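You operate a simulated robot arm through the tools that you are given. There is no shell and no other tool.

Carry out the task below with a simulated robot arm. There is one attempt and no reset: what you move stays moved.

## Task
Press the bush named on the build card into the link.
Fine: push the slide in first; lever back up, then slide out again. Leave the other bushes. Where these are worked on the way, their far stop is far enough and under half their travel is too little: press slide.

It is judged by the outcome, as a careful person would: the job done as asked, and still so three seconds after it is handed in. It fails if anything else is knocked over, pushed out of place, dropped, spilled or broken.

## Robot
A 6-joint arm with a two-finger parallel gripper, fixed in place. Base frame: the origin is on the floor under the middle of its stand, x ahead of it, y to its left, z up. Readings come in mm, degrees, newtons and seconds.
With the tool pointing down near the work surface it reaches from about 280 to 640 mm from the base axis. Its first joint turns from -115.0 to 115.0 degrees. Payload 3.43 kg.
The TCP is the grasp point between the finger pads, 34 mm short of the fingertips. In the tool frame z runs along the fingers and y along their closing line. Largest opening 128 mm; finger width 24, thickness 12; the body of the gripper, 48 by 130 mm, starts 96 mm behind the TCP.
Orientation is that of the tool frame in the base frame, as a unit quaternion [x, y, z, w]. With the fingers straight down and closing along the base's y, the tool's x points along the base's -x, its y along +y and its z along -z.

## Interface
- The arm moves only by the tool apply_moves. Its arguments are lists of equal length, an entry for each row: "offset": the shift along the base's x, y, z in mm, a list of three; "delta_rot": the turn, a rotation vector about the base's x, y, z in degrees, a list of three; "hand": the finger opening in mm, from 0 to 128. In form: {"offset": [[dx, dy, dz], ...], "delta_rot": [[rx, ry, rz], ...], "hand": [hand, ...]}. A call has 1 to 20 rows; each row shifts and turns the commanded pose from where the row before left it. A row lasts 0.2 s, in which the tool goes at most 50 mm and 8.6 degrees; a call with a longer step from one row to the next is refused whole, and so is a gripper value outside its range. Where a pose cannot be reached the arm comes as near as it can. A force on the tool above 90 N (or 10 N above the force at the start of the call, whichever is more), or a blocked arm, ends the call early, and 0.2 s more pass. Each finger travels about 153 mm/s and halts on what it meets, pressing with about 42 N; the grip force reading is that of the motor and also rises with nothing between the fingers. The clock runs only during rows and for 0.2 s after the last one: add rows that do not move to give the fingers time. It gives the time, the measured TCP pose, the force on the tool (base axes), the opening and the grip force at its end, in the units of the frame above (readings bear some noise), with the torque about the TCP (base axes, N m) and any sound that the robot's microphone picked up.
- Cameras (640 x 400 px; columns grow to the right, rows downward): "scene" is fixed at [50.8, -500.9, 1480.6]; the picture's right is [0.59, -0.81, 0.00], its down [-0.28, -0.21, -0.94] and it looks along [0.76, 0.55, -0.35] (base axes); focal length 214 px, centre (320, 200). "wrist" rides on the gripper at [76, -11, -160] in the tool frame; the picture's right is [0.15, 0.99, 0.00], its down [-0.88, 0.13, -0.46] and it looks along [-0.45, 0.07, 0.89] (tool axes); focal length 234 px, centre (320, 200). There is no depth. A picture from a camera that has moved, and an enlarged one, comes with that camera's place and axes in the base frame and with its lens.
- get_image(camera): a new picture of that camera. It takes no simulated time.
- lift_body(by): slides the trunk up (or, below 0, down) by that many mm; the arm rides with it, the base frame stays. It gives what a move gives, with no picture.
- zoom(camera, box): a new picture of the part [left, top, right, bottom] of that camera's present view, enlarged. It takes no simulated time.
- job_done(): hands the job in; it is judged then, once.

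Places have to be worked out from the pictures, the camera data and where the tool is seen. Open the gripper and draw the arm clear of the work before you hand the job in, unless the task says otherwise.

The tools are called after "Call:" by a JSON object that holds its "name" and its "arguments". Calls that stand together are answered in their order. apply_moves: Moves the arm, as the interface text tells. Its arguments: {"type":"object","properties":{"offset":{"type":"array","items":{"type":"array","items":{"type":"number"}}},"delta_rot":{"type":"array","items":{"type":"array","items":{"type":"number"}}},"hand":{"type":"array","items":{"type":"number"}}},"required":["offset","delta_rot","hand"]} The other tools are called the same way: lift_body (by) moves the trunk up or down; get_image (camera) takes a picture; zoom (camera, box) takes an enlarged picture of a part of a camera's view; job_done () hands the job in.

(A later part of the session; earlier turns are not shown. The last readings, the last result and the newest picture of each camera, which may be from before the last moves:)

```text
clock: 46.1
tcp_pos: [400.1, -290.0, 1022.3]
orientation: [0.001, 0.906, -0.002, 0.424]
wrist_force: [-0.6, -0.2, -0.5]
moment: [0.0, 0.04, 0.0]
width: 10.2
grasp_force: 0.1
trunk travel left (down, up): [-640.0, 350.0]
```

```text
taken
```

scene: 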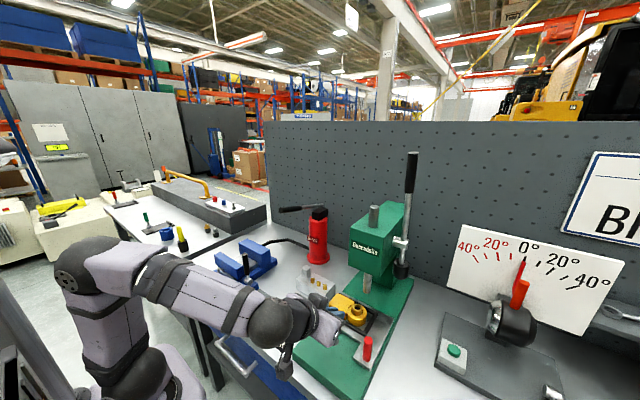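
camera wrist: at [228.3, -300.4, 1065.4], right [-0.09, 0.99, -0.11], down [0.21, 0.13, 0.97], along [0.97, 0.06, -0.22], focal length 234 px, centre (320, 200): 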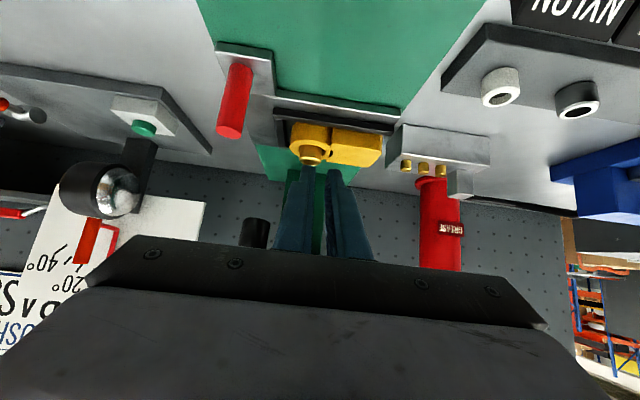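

The bush is still upright on the link. The fingers hide the ram here, so I'll shift the camera +y and also zoom the scene view.

Call:
{"name": "apply_moves", "arguments": {"offset": [[0, 40, -5], [0, 45, -5], [0, 0, 0]], "delta_rot": [[0, 0, 0], [0, 0, 0], [0, 0, 0]], "hand": [10, 10, 10]}}

Call:
{"name": "get_image", "arguments": {"camera": "wrist"}}

Call:
{"name": "zoom", "arguments": {"camera": "wrist", "box": [190, 110, 310, 210]}}

Call:
{"name": "zoom", "arguments": {"camera": "scene", "box": [320, 240, 420, 340]}}

```text
clock: 46.9
tcp_pos: [401.2, -205.8, 1009.9]
orientation: [0.001, 0.906, -0.001, 0.423]
wrist_force: [0.1, -0.1, 0.0]
moment: [0.01, 0.01, 0.0]
width: 10.1
grasp_force: 0.1
trunk travel left (down, up): [-640.0, 350.0]
```

```text
taken
camera wrist: at [228.8, -216.0, 1054.9], right [-0.09, 0.99, -0.11], down [0.22, 0.13, 0.97], along [0.97, 0.06, -0.23], focal length 234 px, centre (320, 200)
```

wrist: 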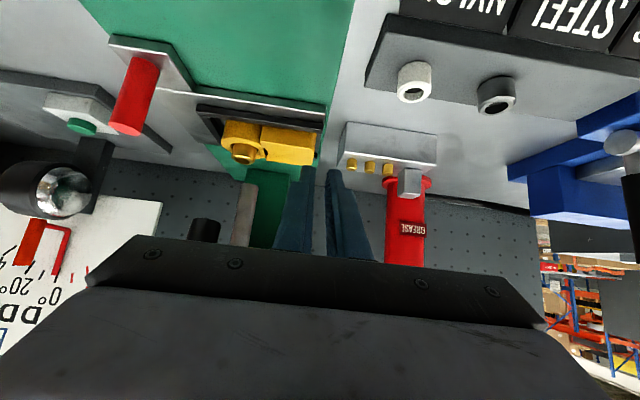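

```text
4.00 times, centred on (250, 160) of wrist
camera zoom: at [228.8, -216.0, 1054.9], right [-0.09, 0.99, -0.11], down [0.22, 0.13, 0.97], along [0.97, 0.06, -0.23], focal length 937 px, centre (600, 360)
```

zoom: 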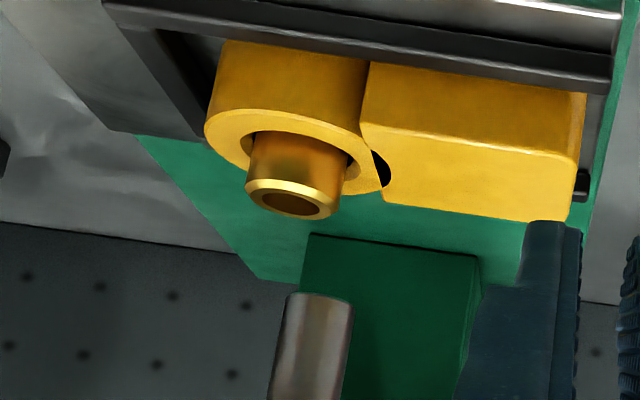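

```text
4.00 times, centred on (370, 290) of scene
camera zoom: at [50.8, -500.9, 1480.6], right [0.59, -0.81, 0.0], down [-0.28, -0.21, -0.94], along [0.76, 0.55, -0.35], focal length 858 px, centre (120, -160)
```

zoom: 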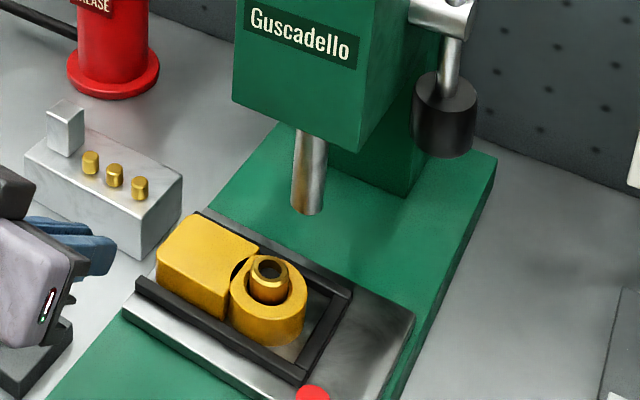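

The near-horizontal view shows the bush top at z≈949 and the ram bottom at z≈961–965, so there's about 12 mm of clearance. I'll go back to the knob by reversing my moves and re-grip it.

Call:
{"name": "apply_moves", "arguments": {"offset": [[0, -40, 5], [0, -45, 5], [0, 0, 0], [0, 0, 0], [0, 0, 0], [0, 0, 0], [0, 0, 0], [8, -28, 0], [8, -29, 0], [8, -29, 0], [0, 0, 0]], "delta_rot": [[0, 0, 0], [0, 0, 0], [0, 7, 0], [0, 7, 0], [0, 7, 0], [0, 7, 0], [0, 6, 0], [0, 0, 0], [0, 0, 0], [0, 0, 0], [0, 0, 0]], "hand": [10, 10, 10, 10, 10, 20, 30, 48, 48, 48, 48]}}

Call:
{"name": "get_image", "arguments": {"camera": "wrist"}}

```text
clock: 49.3
tcp_pos: [423.6, -377.3, 1021.0]
orientation: [0.0, 0.99, 0.0, 0.139]
wrist_force: [0.0, -0.1, 0.9]
moment: [0.04, 0.04, -0.02]
width: 48.1
grasp_force: 0.0
trunk travel left (down, up): [-640.0, 350.0]
```

```text
taken
camera wrist: at [306.0, -387.6, 1154.0], right [-0.14, 0.99, -0.04], down [0.72, 0.13, 0.68], along [0.68, 0.07, -0.73], focal length 234 px, centre (320, 200)
```

wrist: 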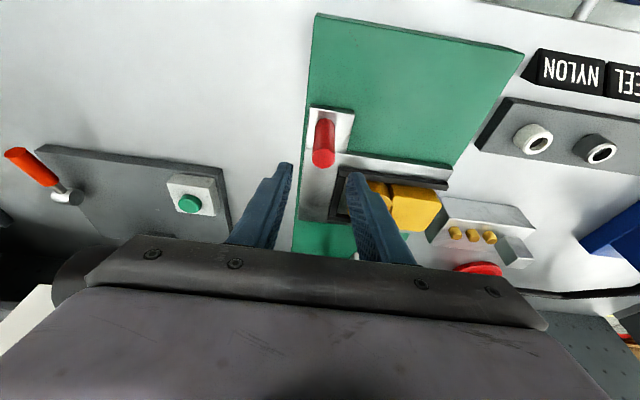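

I'm back above the knob in the same pose. I'll descend and re-grip.

Call:
{"name": "apply_moves", "arguments": {"offset": [[0, 0, -25], [0, 0, -25], [0, 0, -15], [0, 0, 0], [0, 0, 0], [0, 0, 0]], "delta_rot": [[0, 0, 0], [0, 0, 0], [0, 0, 0], [0, 0, 0], [0, 0, 0], [0, 0, 0]], "hand": [48, 48, 48, 30, 15, 10]}}

Call:
{"name": "zoom", "arguments": {"camera": "wrist", "box": [220, 100, 460, 260]}}

```text
clock: 50.7
tcp_pos: [424.4, -374.6, 956.7]
orientation: [0.001, 0.99, 0.0, 0.139]
wrist_force: [-0.5, 2.4, -1.9]
moment: [0.21, -0.74, 0.07]
width: 21.7
grasp_force: 44.9
trunk travel left (down, up): [-640.0, 350.0]
```

```text
2.50 times, centred on (340, 180) of wrist
camera zoom: at [306.4, -386.5, 1089.3], right [-0.14, 0.99, -0.04], down [0.72, 0.13, 0.68], along [0.68, 0.07, -0.73], focal length 585 px, centre (270, 250)
```

zoom: 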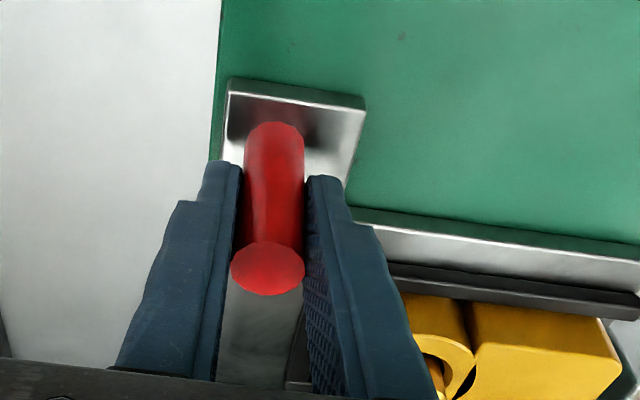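

Re-gripped firmly. I'll push another 45 mm, then creep to the stop.

Call:
{"name": "apply_moves", "arguments": {"offset": [[3, 0, 0], [6, 0, 0], [6, 0, 0], [6, 0, 0], [6, 0, 0], [6, 0, 0], [6, 0, 0], [4, 0, 0], [2, 0, 0], [0, 0, 0]], "delta_rot": [[0, 0, 0], [0, 0, 0], [0, 0, 0], [0, 0, 0], [0, 0, 0], [0, 0, 0], [0, 0, 0], [0, 0, 0], [0, 0, 0], [0, 0, 0]], "hand": [10, 10, 10, 10, 10, 10, 10, 10, 10, 10]}}

Call:
{"name": "get_image", "arguments": {"camera": "scene"}}

Call:
{"name": "get_image", "arguments": {"camera": "wrist"}}

```text
clock: 52.9
tcp_pos: [467.8, -375.0, 957.7]
orientation: [0.0, 0.99, -0.002, 0.141]
wrist_force: [-0.8, 2.5, 8.3]
moment: [0.99, 1.36, 0.06]
width: 21.9
grasp_force: 45.2
trunk travel left (down, up): [-640.0, 350.0]
```

```text
taken
```

scene: 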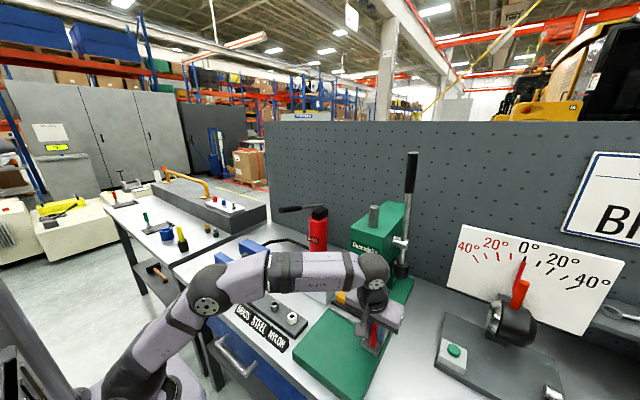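

```text
taken
camera wrist: at [351.0, -386.3, 1089.3], right [-0.14, 0.99, -0.04], down [0.72, 0.13, 0.68], along [0.68, 0.06, -0.73], focal length 234 px, centre (320, 200)
```

wrist: 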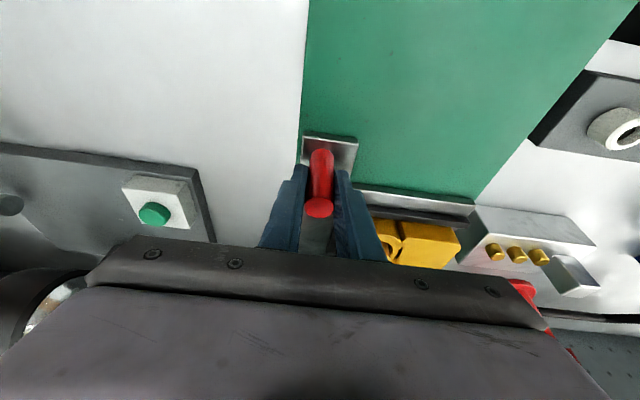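

Still sliding smoothly with 135 mm covered. I'll creep in smaller steps until the stop is felt.

Call:
{"name": "apply_moves", "arguments": {"offset": [[2, 0, 0], [2, 0, 0], [2, 0, 0], [2, 0, 0], [0, 0, 0]], "delta_rot": [[0, 0, 0], [0, 0, 0], [0, 0, 0], [0, 0, 0], [0, 0, 0]], "hand": [10, 10, 10, 10, 10]}}

Call:
{"name": "zoom", "arguments": {"camera": "scene", "box": [330, 230, 430, 360]}}

```text
clock: 54.1
tcp_pos: [478.3, -375.2, 956.5]
orientation: [0.0, 0.99, -0.002, 0.14]
wrist_force: [0.1, -0.2, 10.4]
moment: [1.06, 1.04, 0.08]
width: 22.0
grasp_force: 45.5
trunk travel left (down, up): [-640.0, 350.0]
```

```text
3.08 times, centred on (380, 295) of scene
camera zoom: at [50.8, -500.9, 1480.6], right [0.59, -0.81, 0.0], down [-0.28, -0.21, -0.94], along [0.76, 0.55, -0.35], focal length 660 px, centre (135, -92)
```

zoom: 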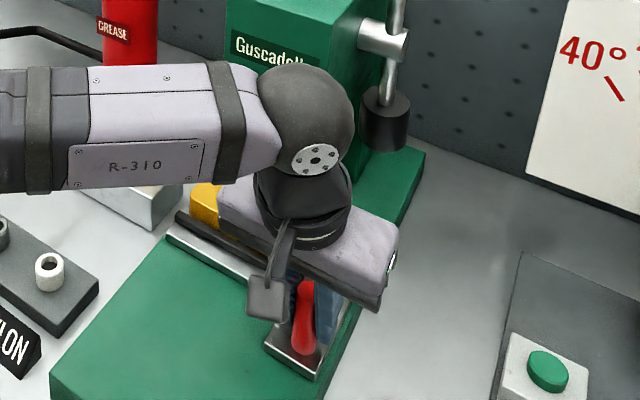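

144 mm in, no stop yet. I'll continue creeping.

Call:
{"name": "apply_moves", "arguments": {"offset": [[2, 0, 0], [2, 0, 0], [2, 0, 0], [0, 0, 0]], "delta_rot": [[0, 0, 0], [0, 0, 0], [0, 0, 0], [0, 0, 0]], "hand": [10, 10, 10, 10]}}

```text
clock: 55.1
tcp_pos: [482.1, -374.1, 957.3]
orientation: [0.0, 0.99, -0.001, 0.141]
wrist_force: [0.6, 0.4, 9.1]
moment: [0.87, -0.42, -0.01]
width: 21.9
grasp_force: 44.8
trunk travel left (down, up): [-640.0, 350.0]
```

Still moving freely at x≈482–483 (150 mm). I'll continue in small steps toward the stop.

Call:
{"name": "apply_moves", "arguments": {"offset": [[2, 0, 0], [2, 0, 0], [2, 0, 0], [0, 0, 0]], "delta_rot": [[0, 0, 0], [0, 0, 0], [0, 0, 0], [0, 0, 0]], "hand": [10, 10, 10, 10]}}

Call:
{"name": "zoom", "arguments": {"camera": "wrist", "box": [220, 100, 460, 260]}}

```text
clock: 56.1
tcp_pos: [483.4, -374.8, 957.5]
orientation: [0.001, 0.991, -0.001, 0.137]
wrist_force: [-23.1, 3.2, 5.6]
moment: [0.21, 0.17, -0.07]
width: 21.9
grasp_force: 45.0
trunk travel left (down, up): [-640.0, 350.0]
```

```text
2.50 times, centred on (340, 180) of wrist
camera zoom: at [366.6, -386.4, 1089.7], right [-0.14, 0.99, -0.04], down [0.72, 0.13, 0.68], along [0.68, 0.07, -0.73], focal length 585 px, centre (270, 250)
```

zoom: 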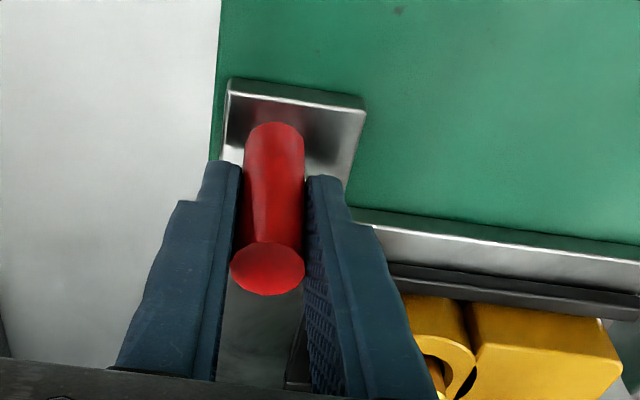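

A force of -23 N in x with the TCP halted at 483.4 means the slide is at its far stop, about 150 mm of travel. I'll relax the push, release the knob, and rise to view the bush under the ram.

Call:
{"name": "apply_moves", "arguments": {"offset": [[-2.5, 0, 0], [-2, 0, 0], [0, 0, 0], [0, 0, 0], [0, 0, 15], [-20, 0, 25], [-25, 0, 25], [-25, 0, 0], [0, 0, 0]], "delta_rot": [[0, 0, 0], [0, 0, 0], [0, 0, 0], [0, 0, 0], [0, 0, 0], [0, 0, 0], [0, 0, 0], [0, 0, 0], [0, 0, 0]], "hand": [10, 10, 26, 48, 48, 48, 48, 48, 48]}}

Call:
{"name": "get_image", "arguments": {"camera": "wrist"}}

Call:
{"name": "get_image", "arguments": {"camera": "scene"}}

```text
clock: 58.1
tcp_pos: [415.5, -375.0, 1021.0]
orientation: [0.0, 0.99, 0.0, 0.14]
wrist_force: [-0.2, -0.8, 0.1]
moment: [-0.03, 0.0, 0.03]
width: 48.1
grasp_force: 0.0
trunk travel left (down, up): [-640.0, 350.0]
```

```text
taken
camera wrist: at [297.0, -386.2, 1153.1], right [-0.14, 0.99, -0.04], down [0.72, 0.13, 0.68], along [0.68, 0.07, -0.73], focal length 234 px, centre (320, 200)
```

wrist: 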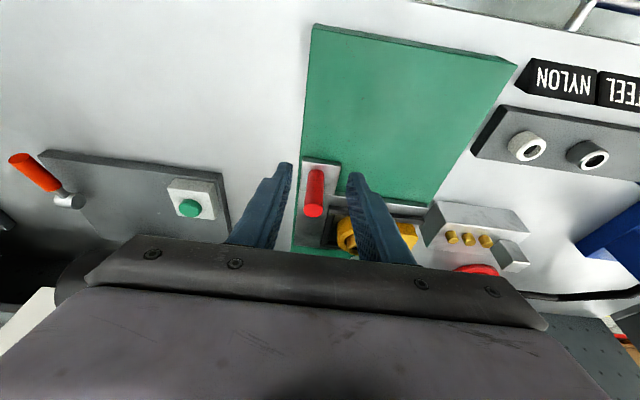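

```text
taken
```

scene: 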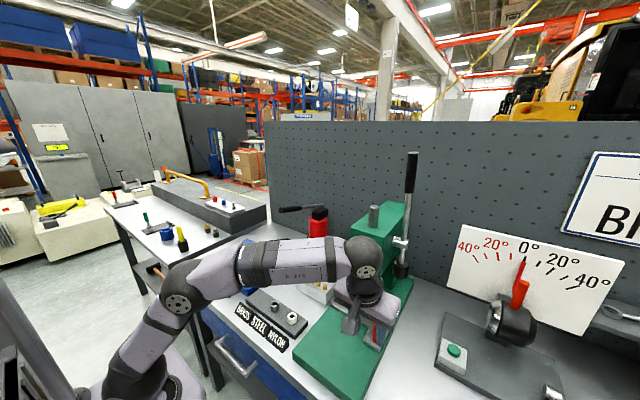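

I'll move to the same low-angle viewing pose as before to check the bush under the ram.

Call:
{"name": "apply_moves", "arguments": {"offset": [[-4, 42, 0], [-4, 42, 0], [-4, 42, -4], [-3, 44, -6], [0, 0, 0], [0, 0, 0], [0, 0, 0], [0, 0, 0], [0, 0, 0], [0, 0, 0]], "delta_rot": [[0, 0, 0], [0, 0, 0], [0, 0, 0], [0, 0, 0], [0, -7, 0], [0, -7, 0], [0, -7, 0], [0, -7, 0], [0, -6, 0], [0, 0, 0]], "hand": [40, 30, 20, 10, 10, 10, 10, 10, 10, 10]}}

Call:
{"name": "get_image", "arguments": {"camera": "wrist"}}

Call:
{"name": "zoom", "arguments": {"camera": "wrist", "box": [190, 120, 310, 240]}}

Call:
{"name": "zoom", "arguments": {"camera": "scene", "box": [330, 240, 420, 330]}}

Call:
{"name": "zoom", "arguments": {"camera": "scene", "box": [330, 140, 430, 300]}}

```text
clock: 60.3
tcp_pos: [399.7, -204.8, 1011.3]
orientation: [0.0, 0.906, -0.001, 0.423]
wrist_force: [-0.4, 0.2, -0.9]
moment: [0.01, 0.0, 0.03]
width: 10.0
grasp_force: 0.1
trunk travel left (down, up): [-640.0, 350.0]
```

```text
taken
camera wrist: at [227.6, -216.8, 1055.2], right [-0.09, 0.99, -0.11], down [0.21, 0.13, 0.97], along [0.97, 0.06, -0.22], focal length 234 px, centre (320, 200)
```

wrist: 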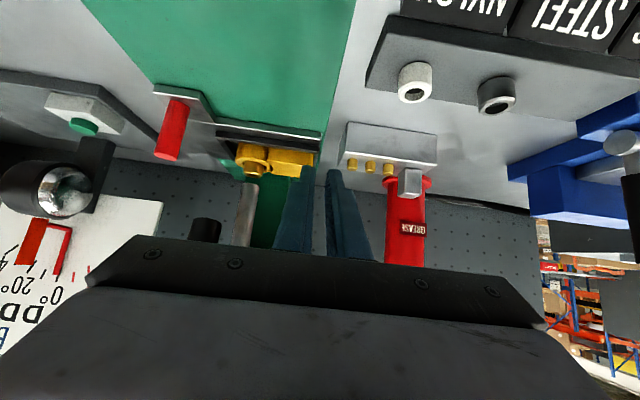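

```text
3.33 times, centred on (250, 180) of wrist
camera zoom: at [227.6, -216.8, 1055.2], right [-0.09, 0.99, -0.11], down [0.21, 0.13, 0.97], along [0.97, 0.06, -0.22], focal length 781 px, centre (553, 267)
```

zoom: 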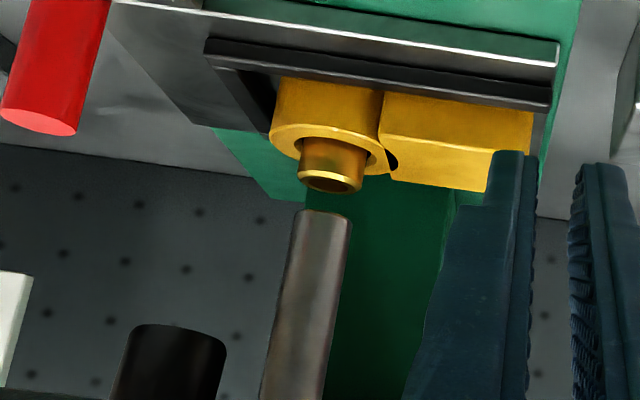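

```text
4.44 times, centred on (375, 285) of scene
camera zoom: at [50.8, -500.9, 1480.6], right [0.59, -0.81, 0.0], down [-0.28, -0.21, -0.94], along [0.76, 0.55, -0.35], focal length 953 px, centre (76, -178)
```

zoom: 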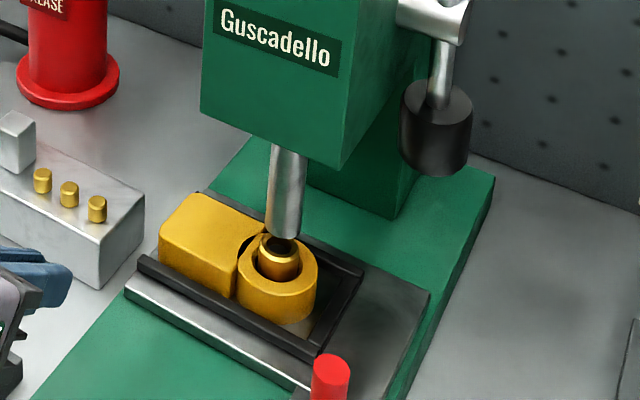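

```text
2.50 times, centred on (380, 220) of scene
camera zoom: at [50.8, -500.9, 1480.6], right [0.59, -0.81, 0.0], down [-0.28, -0.21, -0.94], along [0.76, 0.55, -0.35], focal length 536 px, centre (170, 150)
```

zoom: 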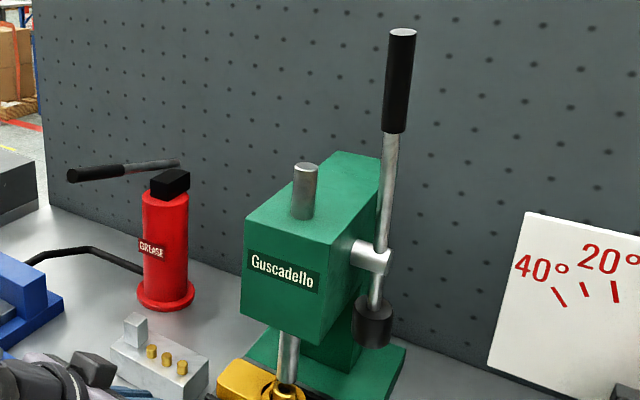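

The bush sits under the ram, within about 2 mm of its axis, with clear space above. Next is the lever: I'll raise the trunk so the wrist camera can see the lever and triangulate its handle and pivot.

Call:
{"name": "lift_body", "arguments": {"by": 300}}

Call:
{"name": "get_image", "arguments": {"camera": "wrist"}}

Call:
{"name": "zoom", "arguments": {"camera": "wrist", "box": [150, 20, 310, 240]}}

Call:
{"name": "zoom", "arguments": {"camera": "scene", "box": [360, 140, 430, 290]}}

```text
clock: 63.3
tcp_pos: [400.3, -205.2, 1310.5]
orientation: [0.0, 0.906, -0.001, 0.424]
wrist_force: [0.7, -1.0, -0.4]
moment: [0.03, -0.01, 0.0]
width: 10.3
grasp_force: 0.0
trunk travel left (down, up): [-940.0, 50.0]
```

```text
taken
camera wrist: at [227.8, -216.8, 1355.4], right [-0.09, 0.99, -0.11], down [0.22, 0.13, 0.97], along [0.97, 0.07, -0.23], focal length 234 px, centre (320, 200)
```

wrist: 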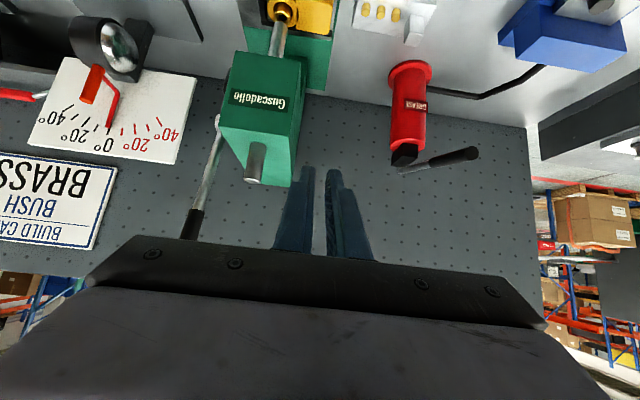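

```text
1.82 times, centred on (230, 130) of wrist
camera zoom: at [227.8, -216.8, 1355.4], right [-0.09, 0.99, -0.11], down [0.22, 0.13, 0.97], along [0.97, 0.07, -0.23], focal length 426 px, centre (484, 327)
```

zoom: 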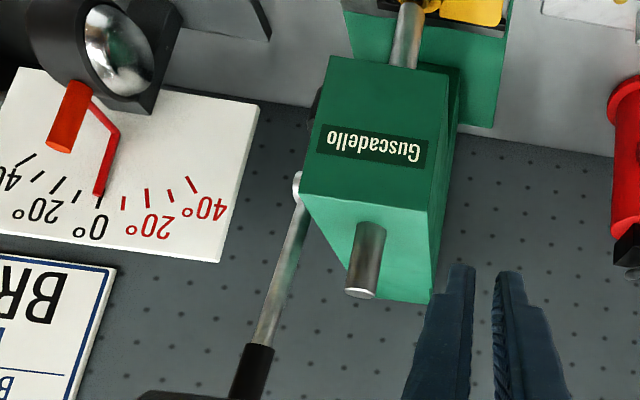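

```text
2.67 times, centred on (395, 215) of scene
camera zoom: at [50.8, -500.9, 1480.6], right [0.59, -0.81, 0.0], down [-0.28, -0.21, -0.94], along [0.76, 0.55, -0.35], focal length 572 px, centre (120, 160)
```

zoom: 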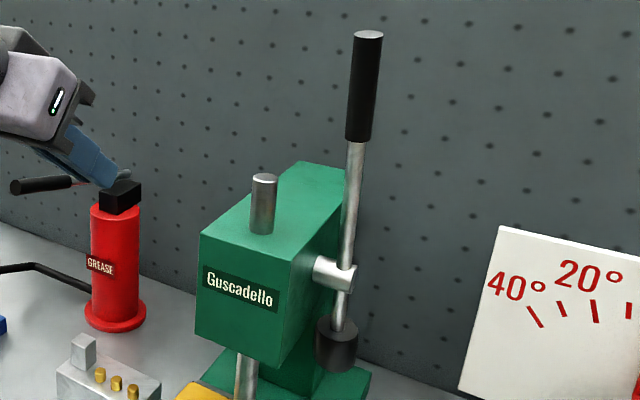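

I've triangulated the lever: pivot ≈ (636, -379, 1138), black handle from ≈ (604, -379, 1309) up to ≈ (585, -379, 1410), leaning about 11° toward the robot. I'll approach with the tool still tilted 50°, stopping short in front of the handle with fingers open.

Call:
{"name": "apply_moves", "arguments": {"offset": [[14, -35, 12], [14, -35, 12], [14, -35, 12], [14, -35, 12], [14, -34, 12], [0, 0, 0]], "delta_rot": [[0, 0, 0], [0, 0, 0], [0, 0, 0], [0, 0, 0], [0, 0, 0], [0, 0, 0]], "hand": [30, 50, 60, 60, 60, 60]}}

Call:
{"name": "get_image", "arguments": {"camera": "wrist"}}

Call:
{"name": "get_image", "arguments": {"camera": "scene"}}

```text
clock: 64.7
tcp_pos: [468.2, -378.1, 1371.7]
orientation: [0.0, 0.906, -0.001, 0.424]
wrist_force: [-0.2, -0.5, 0.8]
moment: [0.01, 0.0, 0.0]
width: 60.3
grasp_force: 0.0
trunk travel left (down, up): [-940.0, 50.0]
```

```text
taken
camera wrist: at [297.5, -389.1, 1417.2], right [-0.09, 0.99, -0.11], down [0.22, 0.13, 0.97], along [0.97, 0.07, -0.23], focal length 234 px, centre (320, 200)
```

wrist: 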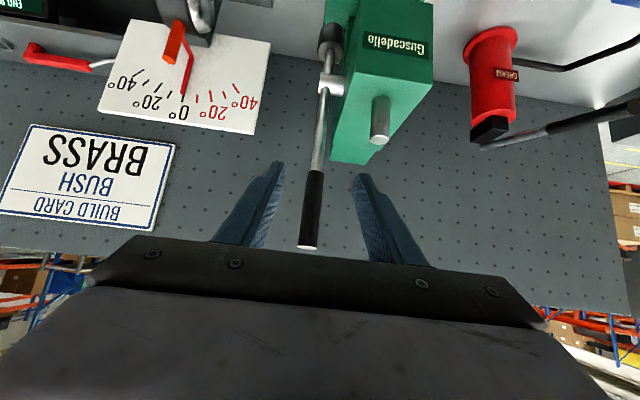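

```text
taken
```

scene: 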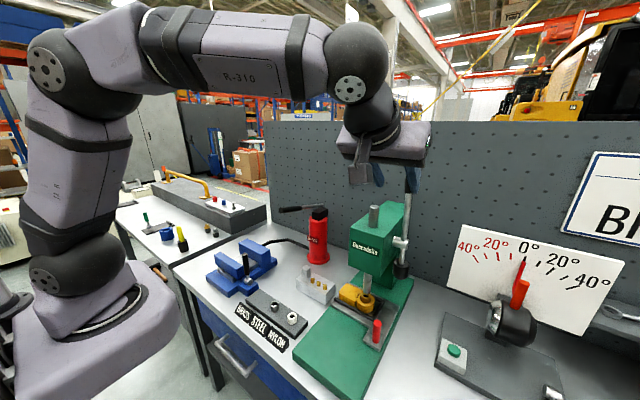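

The handle sits right between the fingers in view. I'll zoom to refine its position.

Call:
{"name": "zoom", "arguments": {"camera": "wrist", "box": [240, 20, 400, 260]}}

```text
1.67 times, centred on (320, 140) of wrist
camera zoom: at [297.5, -389.1, 1417.2], right [-0.09, 0.99, -0.11], down [0.22, 0.13, 0.97], along [0.97, 0.07, -0.23], focal length 390 px, centre (320, 300)
```

zoom: 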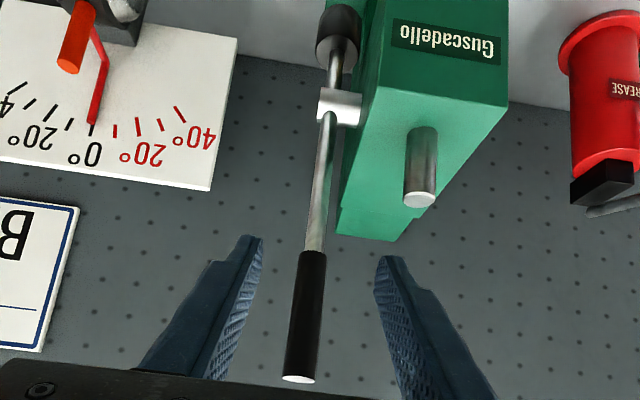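

Handle confirmed: end at (585, -378, 1410), grip base at (604, -378, 1307), pivot at (636, -378, 1138). I'll advance so the TCP is on the handle at about (592.5, -378, 1369), then close.

Call:
{"name": "apply_moves", "arguments": {"offset": [[30, 0, -0.5], [30, 0, -0.5], [30, 0, -0.5], [20, 0, -0.5], [13, 0, -0.5], [0, 0, 0]], "delta_rot": [[0, 0, 0], [0, 0, 0], [0, 0, 0], [0, 0, 0], [0, 0, 0], [0, 0, 0]], "hand": [60, 60, 60, 60, 60, 60]}}

Call:
{"name": "get_image", "arguments": {"camera": "wrist"}}

Call:
{"name": "zoom", "arguments": {"camera": "scene", "box": [330, 90, 450, 290]}}

```text
clock: 66.1
tcp_pos: [592.7, -379.2, 1368.5]
orientation: [0.001, 0.906, -0.001, 0.423]
wrist_force: [0.0, -0.6, -0.6]
moment: [-0.02, 0.02, 0.02]
width: 60.2
grasp_force: 0.0
trunk travel left (down, up): [-940.0, 50.0]
```

```text
taken
camera wrist: at [420.6, -390.8, 1413.5], right [-0.09, 0.99, -0.11], down [0.22, 0.13, 0.97], along [0.97, 0.07, -0.23], focal length 234 px, centre (320, 200)
```

wrist: 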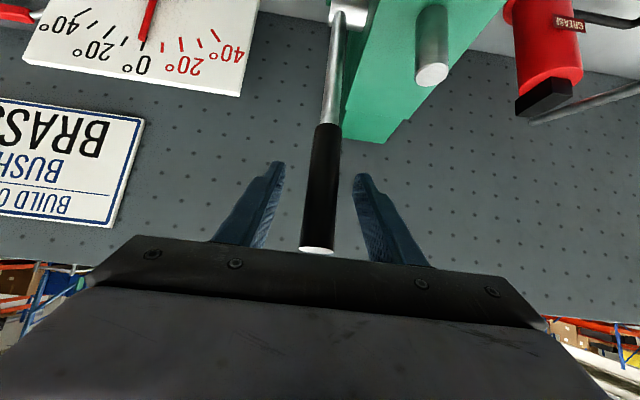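

```text
2.00 times, centred on (390, 190) of scene
camera zoom: at [50.8, -500.9, 1480.6], right [0.59, -0.81, 0.0], down [-0.28, -0.21, -0.94], along [0.76, 0.55, -0.35], focal length 429 px, centre (180, 220)
```

zoom: 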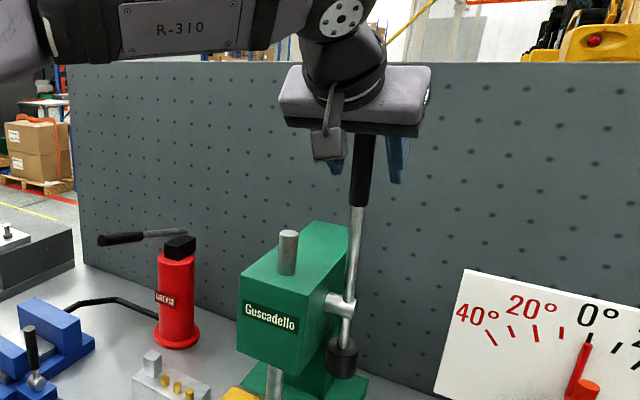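

The handle lies between the pads at the TCP. I'll close on it.

Call:
{"name": "apply_moves", "arguments": {"offset": [[0, 0.5, 0], [0, 0, 0], [0, 0, 0], [0, 0, 0]], "delta_rot": [[0, 0, 0], [0, 0, 0], [0, 0, 0], [0, 0, 0]], "hand": [40, 28, 12, 10]}}

Call:
{"name": "zoom", "arguments": {"camera": "wrist", "box": [220, 100, 420, 260]}}

```text
clock: 67.1
tcp_pos: [592.9, -378.7, 1370.0]
orientation: [0.0, 0.906, -0.001, 0.423]
wrist_force: [-0.7, 4.7, -0.1]
moment: [0.37, 0.06, 0.16]
width: 23.6
grasp_force: 45.2
trunk travel left (down, up): [-940.0, 50.0]
```

```text
2.50 times, centred on (320, 180) of wrist
camera zoom: at [421.0, -389.6, 1413.4], right [-0.09, 0.99, -0.11], down [0.22, 0.13, 0.97], along [0.97, 0.07, -0.23], focal length 585 px, centre (320, 250)
```

zoom: 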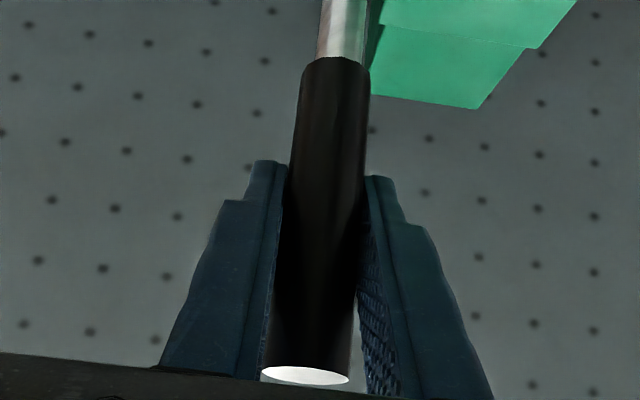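

Gripped at 23.6 mm. I'll start pulling along the arc about the pivot, the first 12°, and see how the lever and ram respond.

Call:
{"name": "apply_moves", "arguments": {"offset": [[-12.1, 0, -2.6], [-11.9, 0, -3.2], [-11.7, 0, -3.8], [-11.5, 0, -4.4], [0, 0, 0]], "delta_rot": [[0, 0, 0], [0, 0, 0], [0, 0, 0], [0, 0, 0], [0, 0, 0]], "hand": [10, 10, 10, 10, 10]}}

Call:
{"name": "get_image", "arguments": {"camera": "wrist"}}

Call:
{"name": "zoom", "arguments": {"camera": "scene", "box": [320, 120, 440, 320]}}

```text
clock: 68.3
tcp_pos: [544.7, -377.2, 1356.2]
orientation: [0.0, 0.906, -0.002, 0.424]
wrist_force: [3.7, 3.1, 4.1]
moment: [1.07, -1.07, 0.34]
width: 23.8
grasp_force: 45.2
trunk travel left (down, up): [-940.0, 50.0]
```

```text
taken
camera wrist: at [373.1, -389.3, 1399.6], right [-0.09, 0.99, -0.11], down [0.22, 0.13, 0.97], along [0.97, 0.07, -0.23], focal length 234 px, centre (320, 200)
```

wrist: 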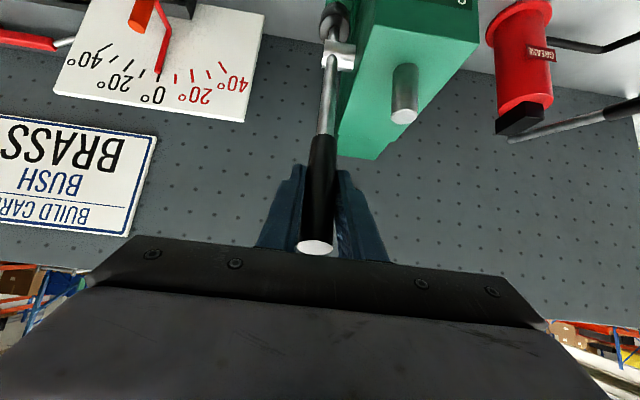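

```text
2.00 times, centred on (380, 220) of scene
camera zoom: at [50.8, -500.9, 1480.6], right [0.59, -0.81, 0.0], down [-0.28, -0.21, -0.94], along [0.76, 0.55, -0.35], focal length 429 px, centre (200, 160)
```

zoom: 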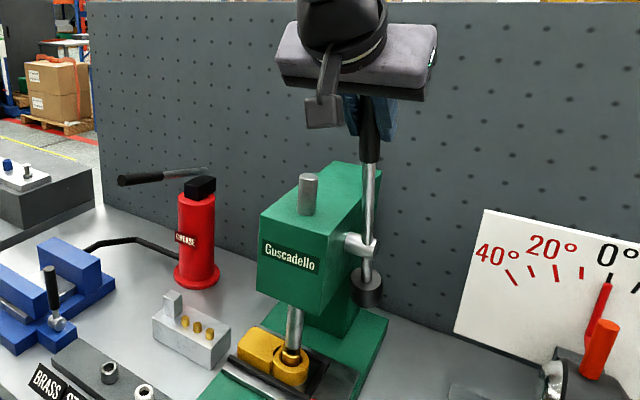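

The lever follows with small force. I'll check how far the ram has come down.

Call:
{"name": "zoom", "arguments": {"camera": "scene", "box": [340, 260, 400, 320]}}

Call:
{"name": "zoom", "arguments": {"camera": "scene", "box": [340, 190, 420, 260]}}

```text
6.67 times, centred on (370, 290) of scene
camera zoom: at [50.8, -500.9, 1480.6], right [0.59, -0.81, 0.0], down [-0.28, -0.21, -0.94], along [0.76, 0.55, -0.35], focal length 1430 px, centre (-13, -400)
```

zoom: 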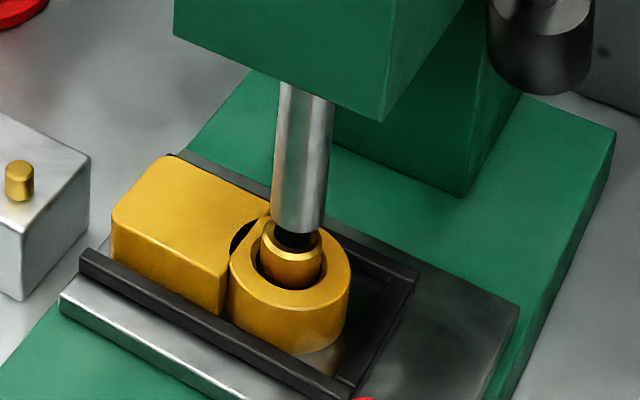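

```text
5.71 times, centred on (380, 225) of scene
camera zoom: at [50.8, -500.9, 1480.6], right [0.59, -0.81, 0.0], down [-0.28, -0.21, -0.94], along [0.76, 0.55, -0.35], focal length 1226 px, centre (-23, 57)
```

zoom: 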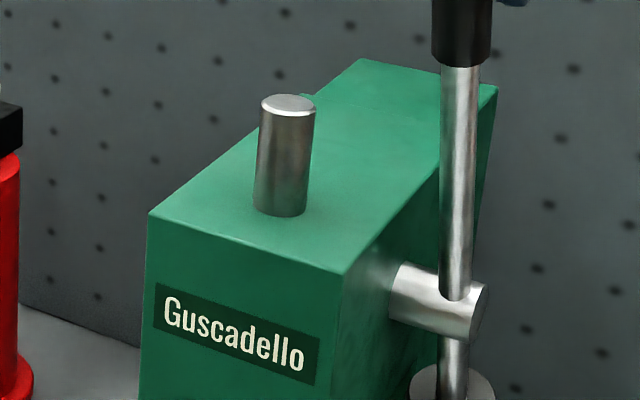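

The ram descends about 0.28 mm per degree, so the full press needs roughly 110° of lever. I'll continue along the arc to about 50° from vertical, before the ram should reach the bush.

Call:
{"name": "apply_moves", "arguments": {"offset": [[-12.9, 0, -5.8], [-12.8, 0, -6.7], [-12.3, 0, -7.5], [-11.8, 0, -8.2], [-11.3, 0, -8.9], [-10.7, 0, -9.6], [-10.1, 0, -10.2], [-9.5, 0, -10.8], [0, 0, 0]], "delta_rot": [[0, 0, 0], [0, 0, 0], [0, 0, 0], [0, 0, 0], [0, 0, 0], [0, 0, 0], [0, 0, 0], [0, 0, 0], [0, 0, 0]], "hand": [10, 10, 10, 10, 10, 10, 10, 10, 10]}}

Call:
{"name": "get_image", "arguments": {"camera": "wrist"}}

Call:
{"name": "zoom", "arguments": {"camera": "scene", "box": [320, 120, 440, 320]}}

Call:
{"name": "zoom", "arguments": {"camera": "scene", "box": [340, 260, 400, 320]}}

```text
clock: 70.3
tcp_pos: [454.0, -377.8, 1286.1]
orientation: [0.0, 0.907, -0.001, 0.422]
wrist_force: [0.9, 2.7, 2.4]
moment: [0.64, -0.82, 0.89]
width: 23.8
grasp_force: 44.8
trunk travel left (down, up): [-940.0, 50.0]
```

```text
taken
camera wrist: at [281.5, -389.5, 1330.1], right [-0.09, 0.99, -0.11], down [0.22, 0.13, 0.97], along [0.97, 0.07, -0.23], focal length 234 px, centre (320, 200)
```

wrist: 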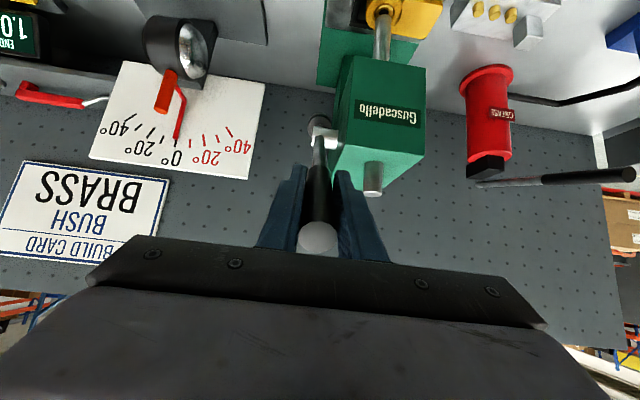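

```text
2.00 times, centred on (380, 220) of scene
camera zoom: at [50.8, -500.9, 1480.6], right [0.59, -0.81, 0.0], down [-0.28, -0.21, -0.94], along [0.76, 0.55, -0.35], focal length 429 px, centre (200, 160)
```

zoom: 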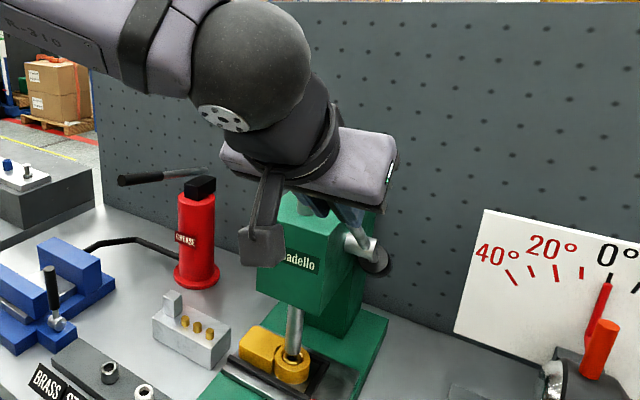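

```text
6.67 times, centred on (370, 290) of scene
camera zoom: at [50.8, -500.9, 1480.6], right [0.59, -0.81, 0.0], down [-0.28, -0.21, -0.94], along [0.76, 0.55, -0.35], focal length 1430 px, centre (-13, -400)
```

zoom: 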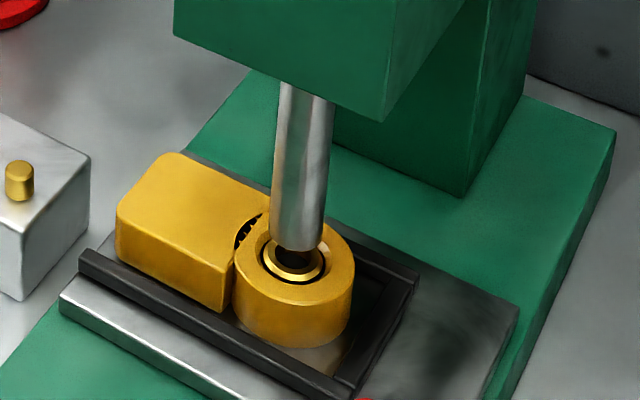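

The ram has already reached the bush and pushed it most of the way into the bore with little force. I'll continue in smaller increments, checking force and depth.

Call:
{"name": "apply_moves", "arguments": {"offset": [[-4.5, 0, -5.6], [-4.3, 0, -5.8], [-4.1, 0, -5.9], [0, 0, 0]], "delta_rot": [[0, 0, 0], [0, 0, 0], [0, 0, 0], [0, 0, 0]], "hand": [10, 10, 10, 10]}}

Call:
{"name": "zoom", "arguments": {"camera": "scene", "box": [340, 260, 400, 320]}}

Call:
{"name": "zoom", "arguments": {"camera": "wrist", "box": [220, 60, 460, 260]}}

```text
clock: 71.3
tcp_pos: [439.6, -378.6, 1268.9]
orientation: [0.0, 0.907, 0.0, 0.422]
wrist_force: [-1.0, 4.2, 0.0]
moment: [0.46, 0.14, 0.6]
width: 23.9
grasp_force: 45.0
trunk travel left (down, up): [-940.0, 50.0]
```

```text
6.67 times, centred on (370, 290) of scene
camera zoom: at [50.8, -500.9, 1480.6], right [0.59, -0.81, 0.0], down [-0.28, -0.21, -0.94], along [0.76, 0.55, -0.35], focal length 1430 px, centre (-13, -400)
```

zoom: 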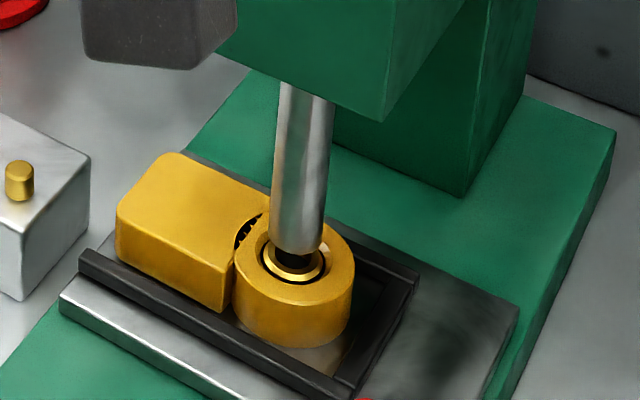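

```text
2.00 times, centred on (340, 160) of wrist
camera zoom: at [268.6, -389.5, 1313.2], right [-0.09, 0.99, -0.11], down [0.22, 0.13, 0.97], along [0.97, 0.07, -0.23], focal length 468 px, centre (280, 280)
```

zoom: 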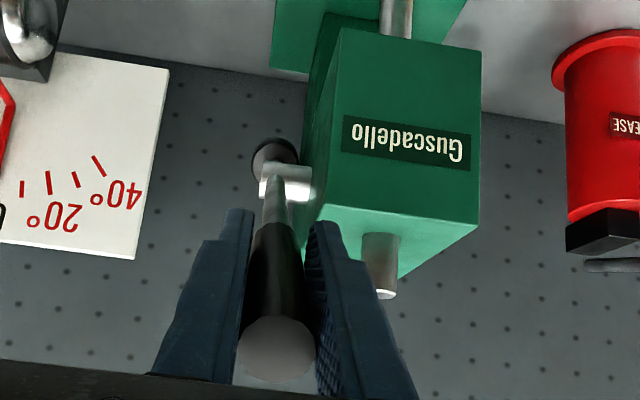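

The ram moved slightly further. I'll zoom in close to judge the bush depth and the ram contact.

Call:
{"name": "zoom", "arguments": {"camera": "scene", "box": [355, 280, 385, 310]}}

Call:
{"name": "zoom", "arguments": {"camera": "wrist", "box": [340, 0, 460, 100]}}

```text
13.33 times, centred on (370, 295) of scene
camera zoom: at [50.8, -500.9, 1480.6], right [0.59, -0.81, 0.0], down [-0.28, -0.21, -0.94], along [0.76, 0.55, -0.35], focal length 2860 px, centre (-347, -1067)
```

zoom: 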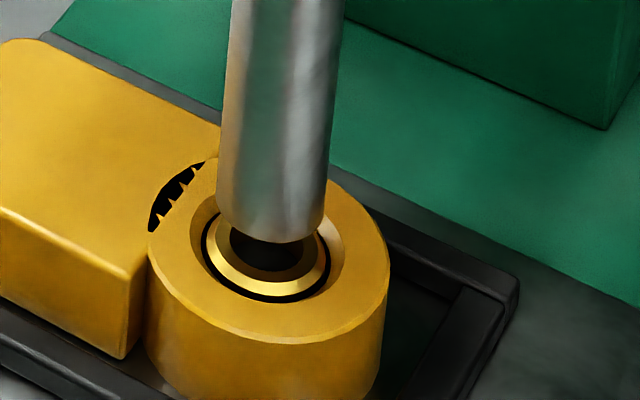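

```text
4.00 times, centred on (400, 50) of wrist
camera zoom: at [268.6, -389.5, 1313.2], right [-0.09, 0.99, -0.11], down [0.22, 0.13, 0.97], along [0.97, 0.07, -0.23], focal length 937 px, centre (0, 800)
```

zoom: 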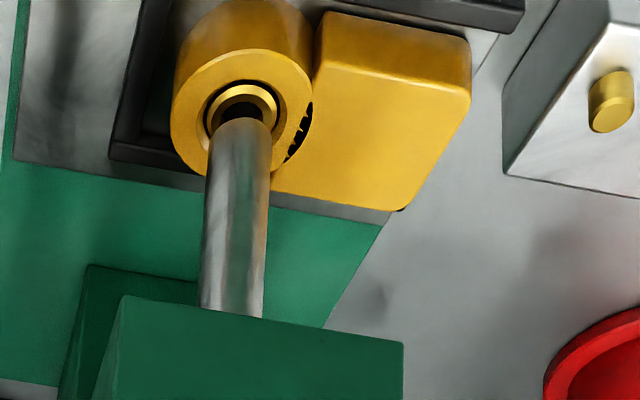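

Now the bush top reads flush with the ring's top face, while both cameras put the ram bottom concentric with it and about 15 mm above. I'll keep pulling the lever so the ram bears on the bush and seats it firmly.

Call:
{"name": "apply_moves", "arguments": {"offset": [[-9.1, 0, -13.9], [-6.9, 0, -12.7], [-6.0, 0, -13.1], [-5.3, 0, -13.3], [0, 0, 0]], "delta_rot": [[0, 0, 0], [0, 0, 0], [0, 0, 0], [0, 0, 0], [0, 0, 0]], "hand": [10, 10, 10, 10, 10]}}

Call:
{"name": "zoom", "arguments": {"camera": "scene", "box": [340, 260, 400, 320]}}

Call:
{"name": "get_image", "arguments": {"camera": "wrist"}}

Call:
{"name": "get_image", "arguments": {"camera": "scene"}}

```text
clock: 72.5
tcp_pos: [413.3, -378.4, 1217.2]
orientation: [0.001, 0.906, -0.003, 0.424]
wrist_force: [-1.2, 6.5, 6.3]
moment: [-0.02, -1.28, 0.23]
width: 23.9
grasp_force: 44.9
trunk travel left (down, up): [-940.0, 50.0]
```

```text
6.67 times, centred on (370, 290) of scene
camera zoom: at [50.8, -500.9, 1480.6], right [0.59, -0.81, 0.0], down [-0.28, -0.21, -0.94], along [0.76, 0.55, -0.35], focal length 1430 px, centre (-13, -400)
```

zoom: 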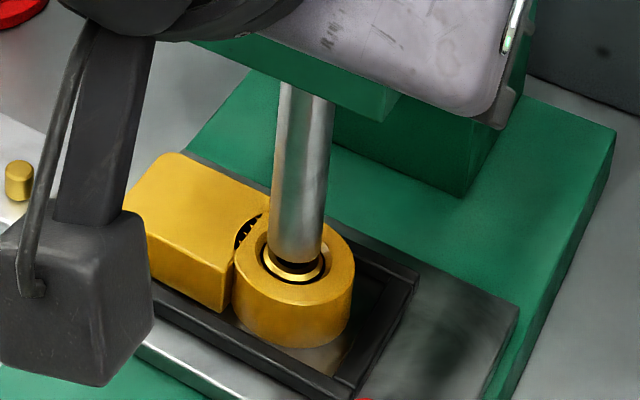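

```text
taken
camera wrist: at [240.9, -389.3, 1261.3], right [-0.09, 0.99, -0.12], down [0.22, 0.13, 0.97], along [0.97, 0.06, -0.23], focal length 234 px, centre (320, 200)
```

wrist: 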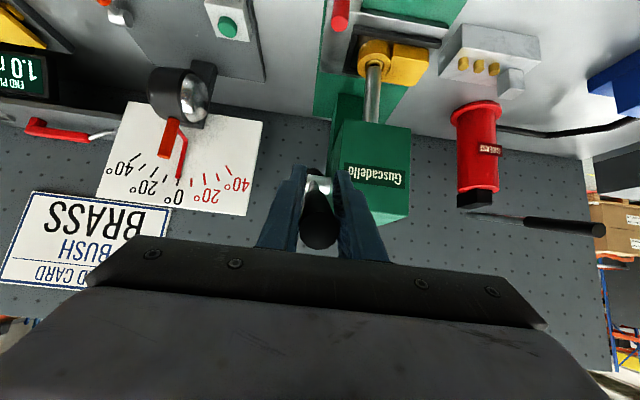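

```text
taken
```

scene: 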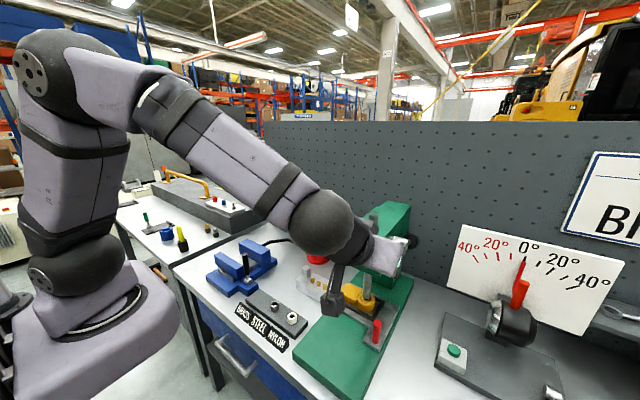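

The ram keeps descending about 0.35 mm per degree with low force, and the bush stays flush. I'll continue the arc toward horizontal.

Call:
{"name": "apply_moves", "arguments": {"offset": [[-4.4, 0, -13.7], [-3.6, 0, -14.0], [-2.8, 0, -14.1], [-1.8, 0, -14.3], [0, 0, 0]], "delta_rot": [[0, 0, 0], [0, 0, 0], [0, 0, 0], [0, 0, 0], [0, 0, 0]], "hand": [10, 10, 10, 10, 10]}}

Call:
{"name": "zoom", "arguments": {"camera": "scene", "box": [340, 260, 400, 320]}}

Call:
{"name": "get_image", "arguments": {"camera": "wrist"}}

```text
clock: 73.7
tcp_pos: [399.0, -377.5, 1160.9]
orientation: [0.0, 0.906, -0.001, 0.424]
wrist_force: [-7.2, 3.8, 5.3]
moment: [-0.15, -1.34, -0.03]
width: 23.7
grasp_force: 44.8
trunk travel left (down, up): [-940.0, 50.0]
```

```text
6.67 times, centred on (370, 290) of scene
camera zoom: at [50.8, -500.9, 1480.6], right [0.59, -0.81, 0.0], down [-0.28, -0.21, -0.94], along [0.76, 0.55, -0.35], focal length 1430 px, centre (-13, -400)
```

zoom: 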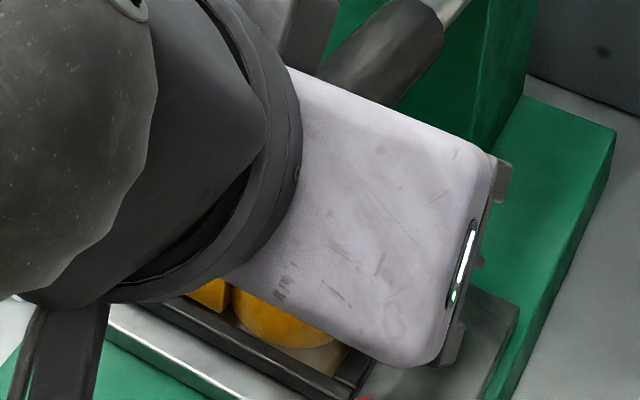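

```text
taken
camera wrist: at [227.1, -389.3, 1205.1], right [-0.09, 0.99, -0.11], down [0.21, 0.13, 0.97], along [0.97, 0.06, -0.22], focal length 234 px, centre (320, 200)
```

wrist: 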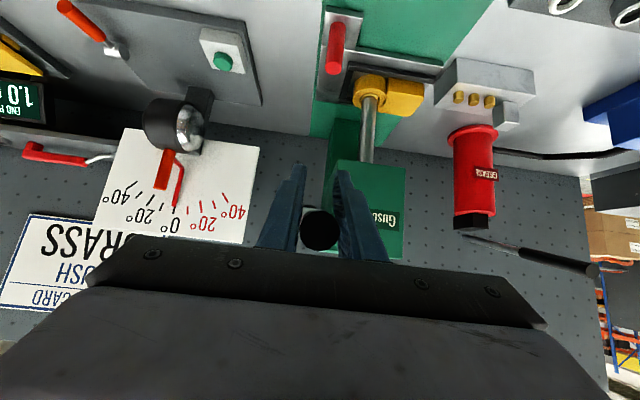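

The scene view is now blocked by the gripper, but the wrist camera still sees the ram and link. I'll zoom there.

Call:
{"name": "zoom", "arguments": {"camera": "wrist", "box": [330, 50, 450, 140]}}

```text
4.44 times, centred on (390, 95) of wrist
camera zoom: at [227.1, -389.3, 1205.1], right [-0.09, 0.99, -0.11], down [0.21, 0.13, 0.97], along [0.97, 0.06, -0.22], focal length 1041 px, centre (9, 667)
```

zoom: 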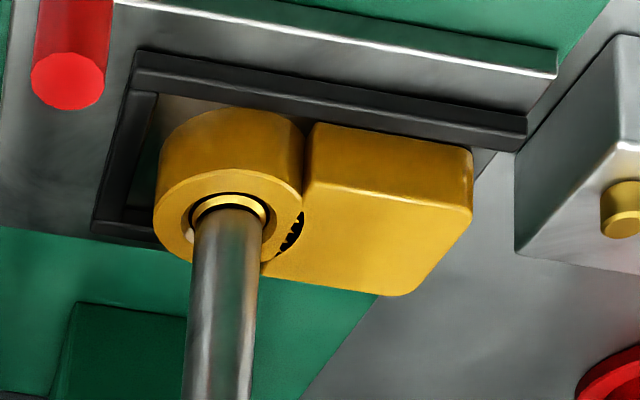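

The ram is about 5–6 mm above the bush. I'll continue past horizontal in steps, watching for the force rise of contact.

Call:
{"name": "apply_moves", "arguments": {"offset": [[-1.0, 0, -14.3], [-0.1, 0, -14.4], [0, 0, 0]], "delta_rot": [[0, 0, 0], [0, 0, 0], [0, 0, 0]], "hand": [10, 10, 10]}}

Call:
{"name": "zoom", "arguments": {"camera": "wrist", "box": [330, 60, 450, 150]}}

```text
clock: 74.5
tcp_pos: [399.2, -378.6, 1133.8]
orientation: [-0.001, 0.906, -0.003, 0.424]
wrist_force: [-3.4, 3.5, 19.0]
moment: [-0.09, 1.49, -0.1]
width: 23.5
grasp_force: 45.2
trunk travel left (down, up): [-940.0, 50.0]
```

```text
4.44 times, centred on (390, 105) of wrist
camera zoom: at [226.9, -389.4, 1177.7], right [-0.09, 0.99, -0.12], down [0.21, 0.14, 0.97], along [0.97, 0.06, -0.22], focal length 1041 px, centre (9, 622)
```

zoom: 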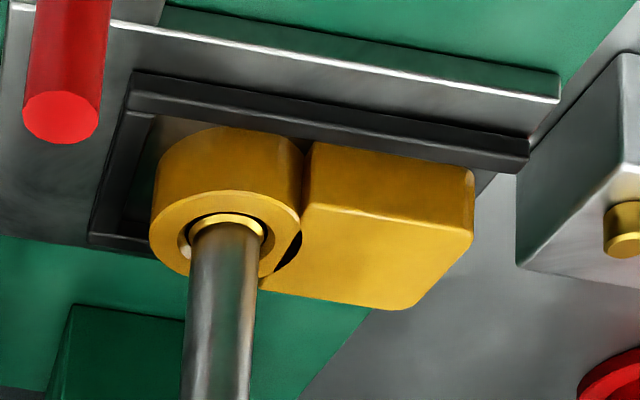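

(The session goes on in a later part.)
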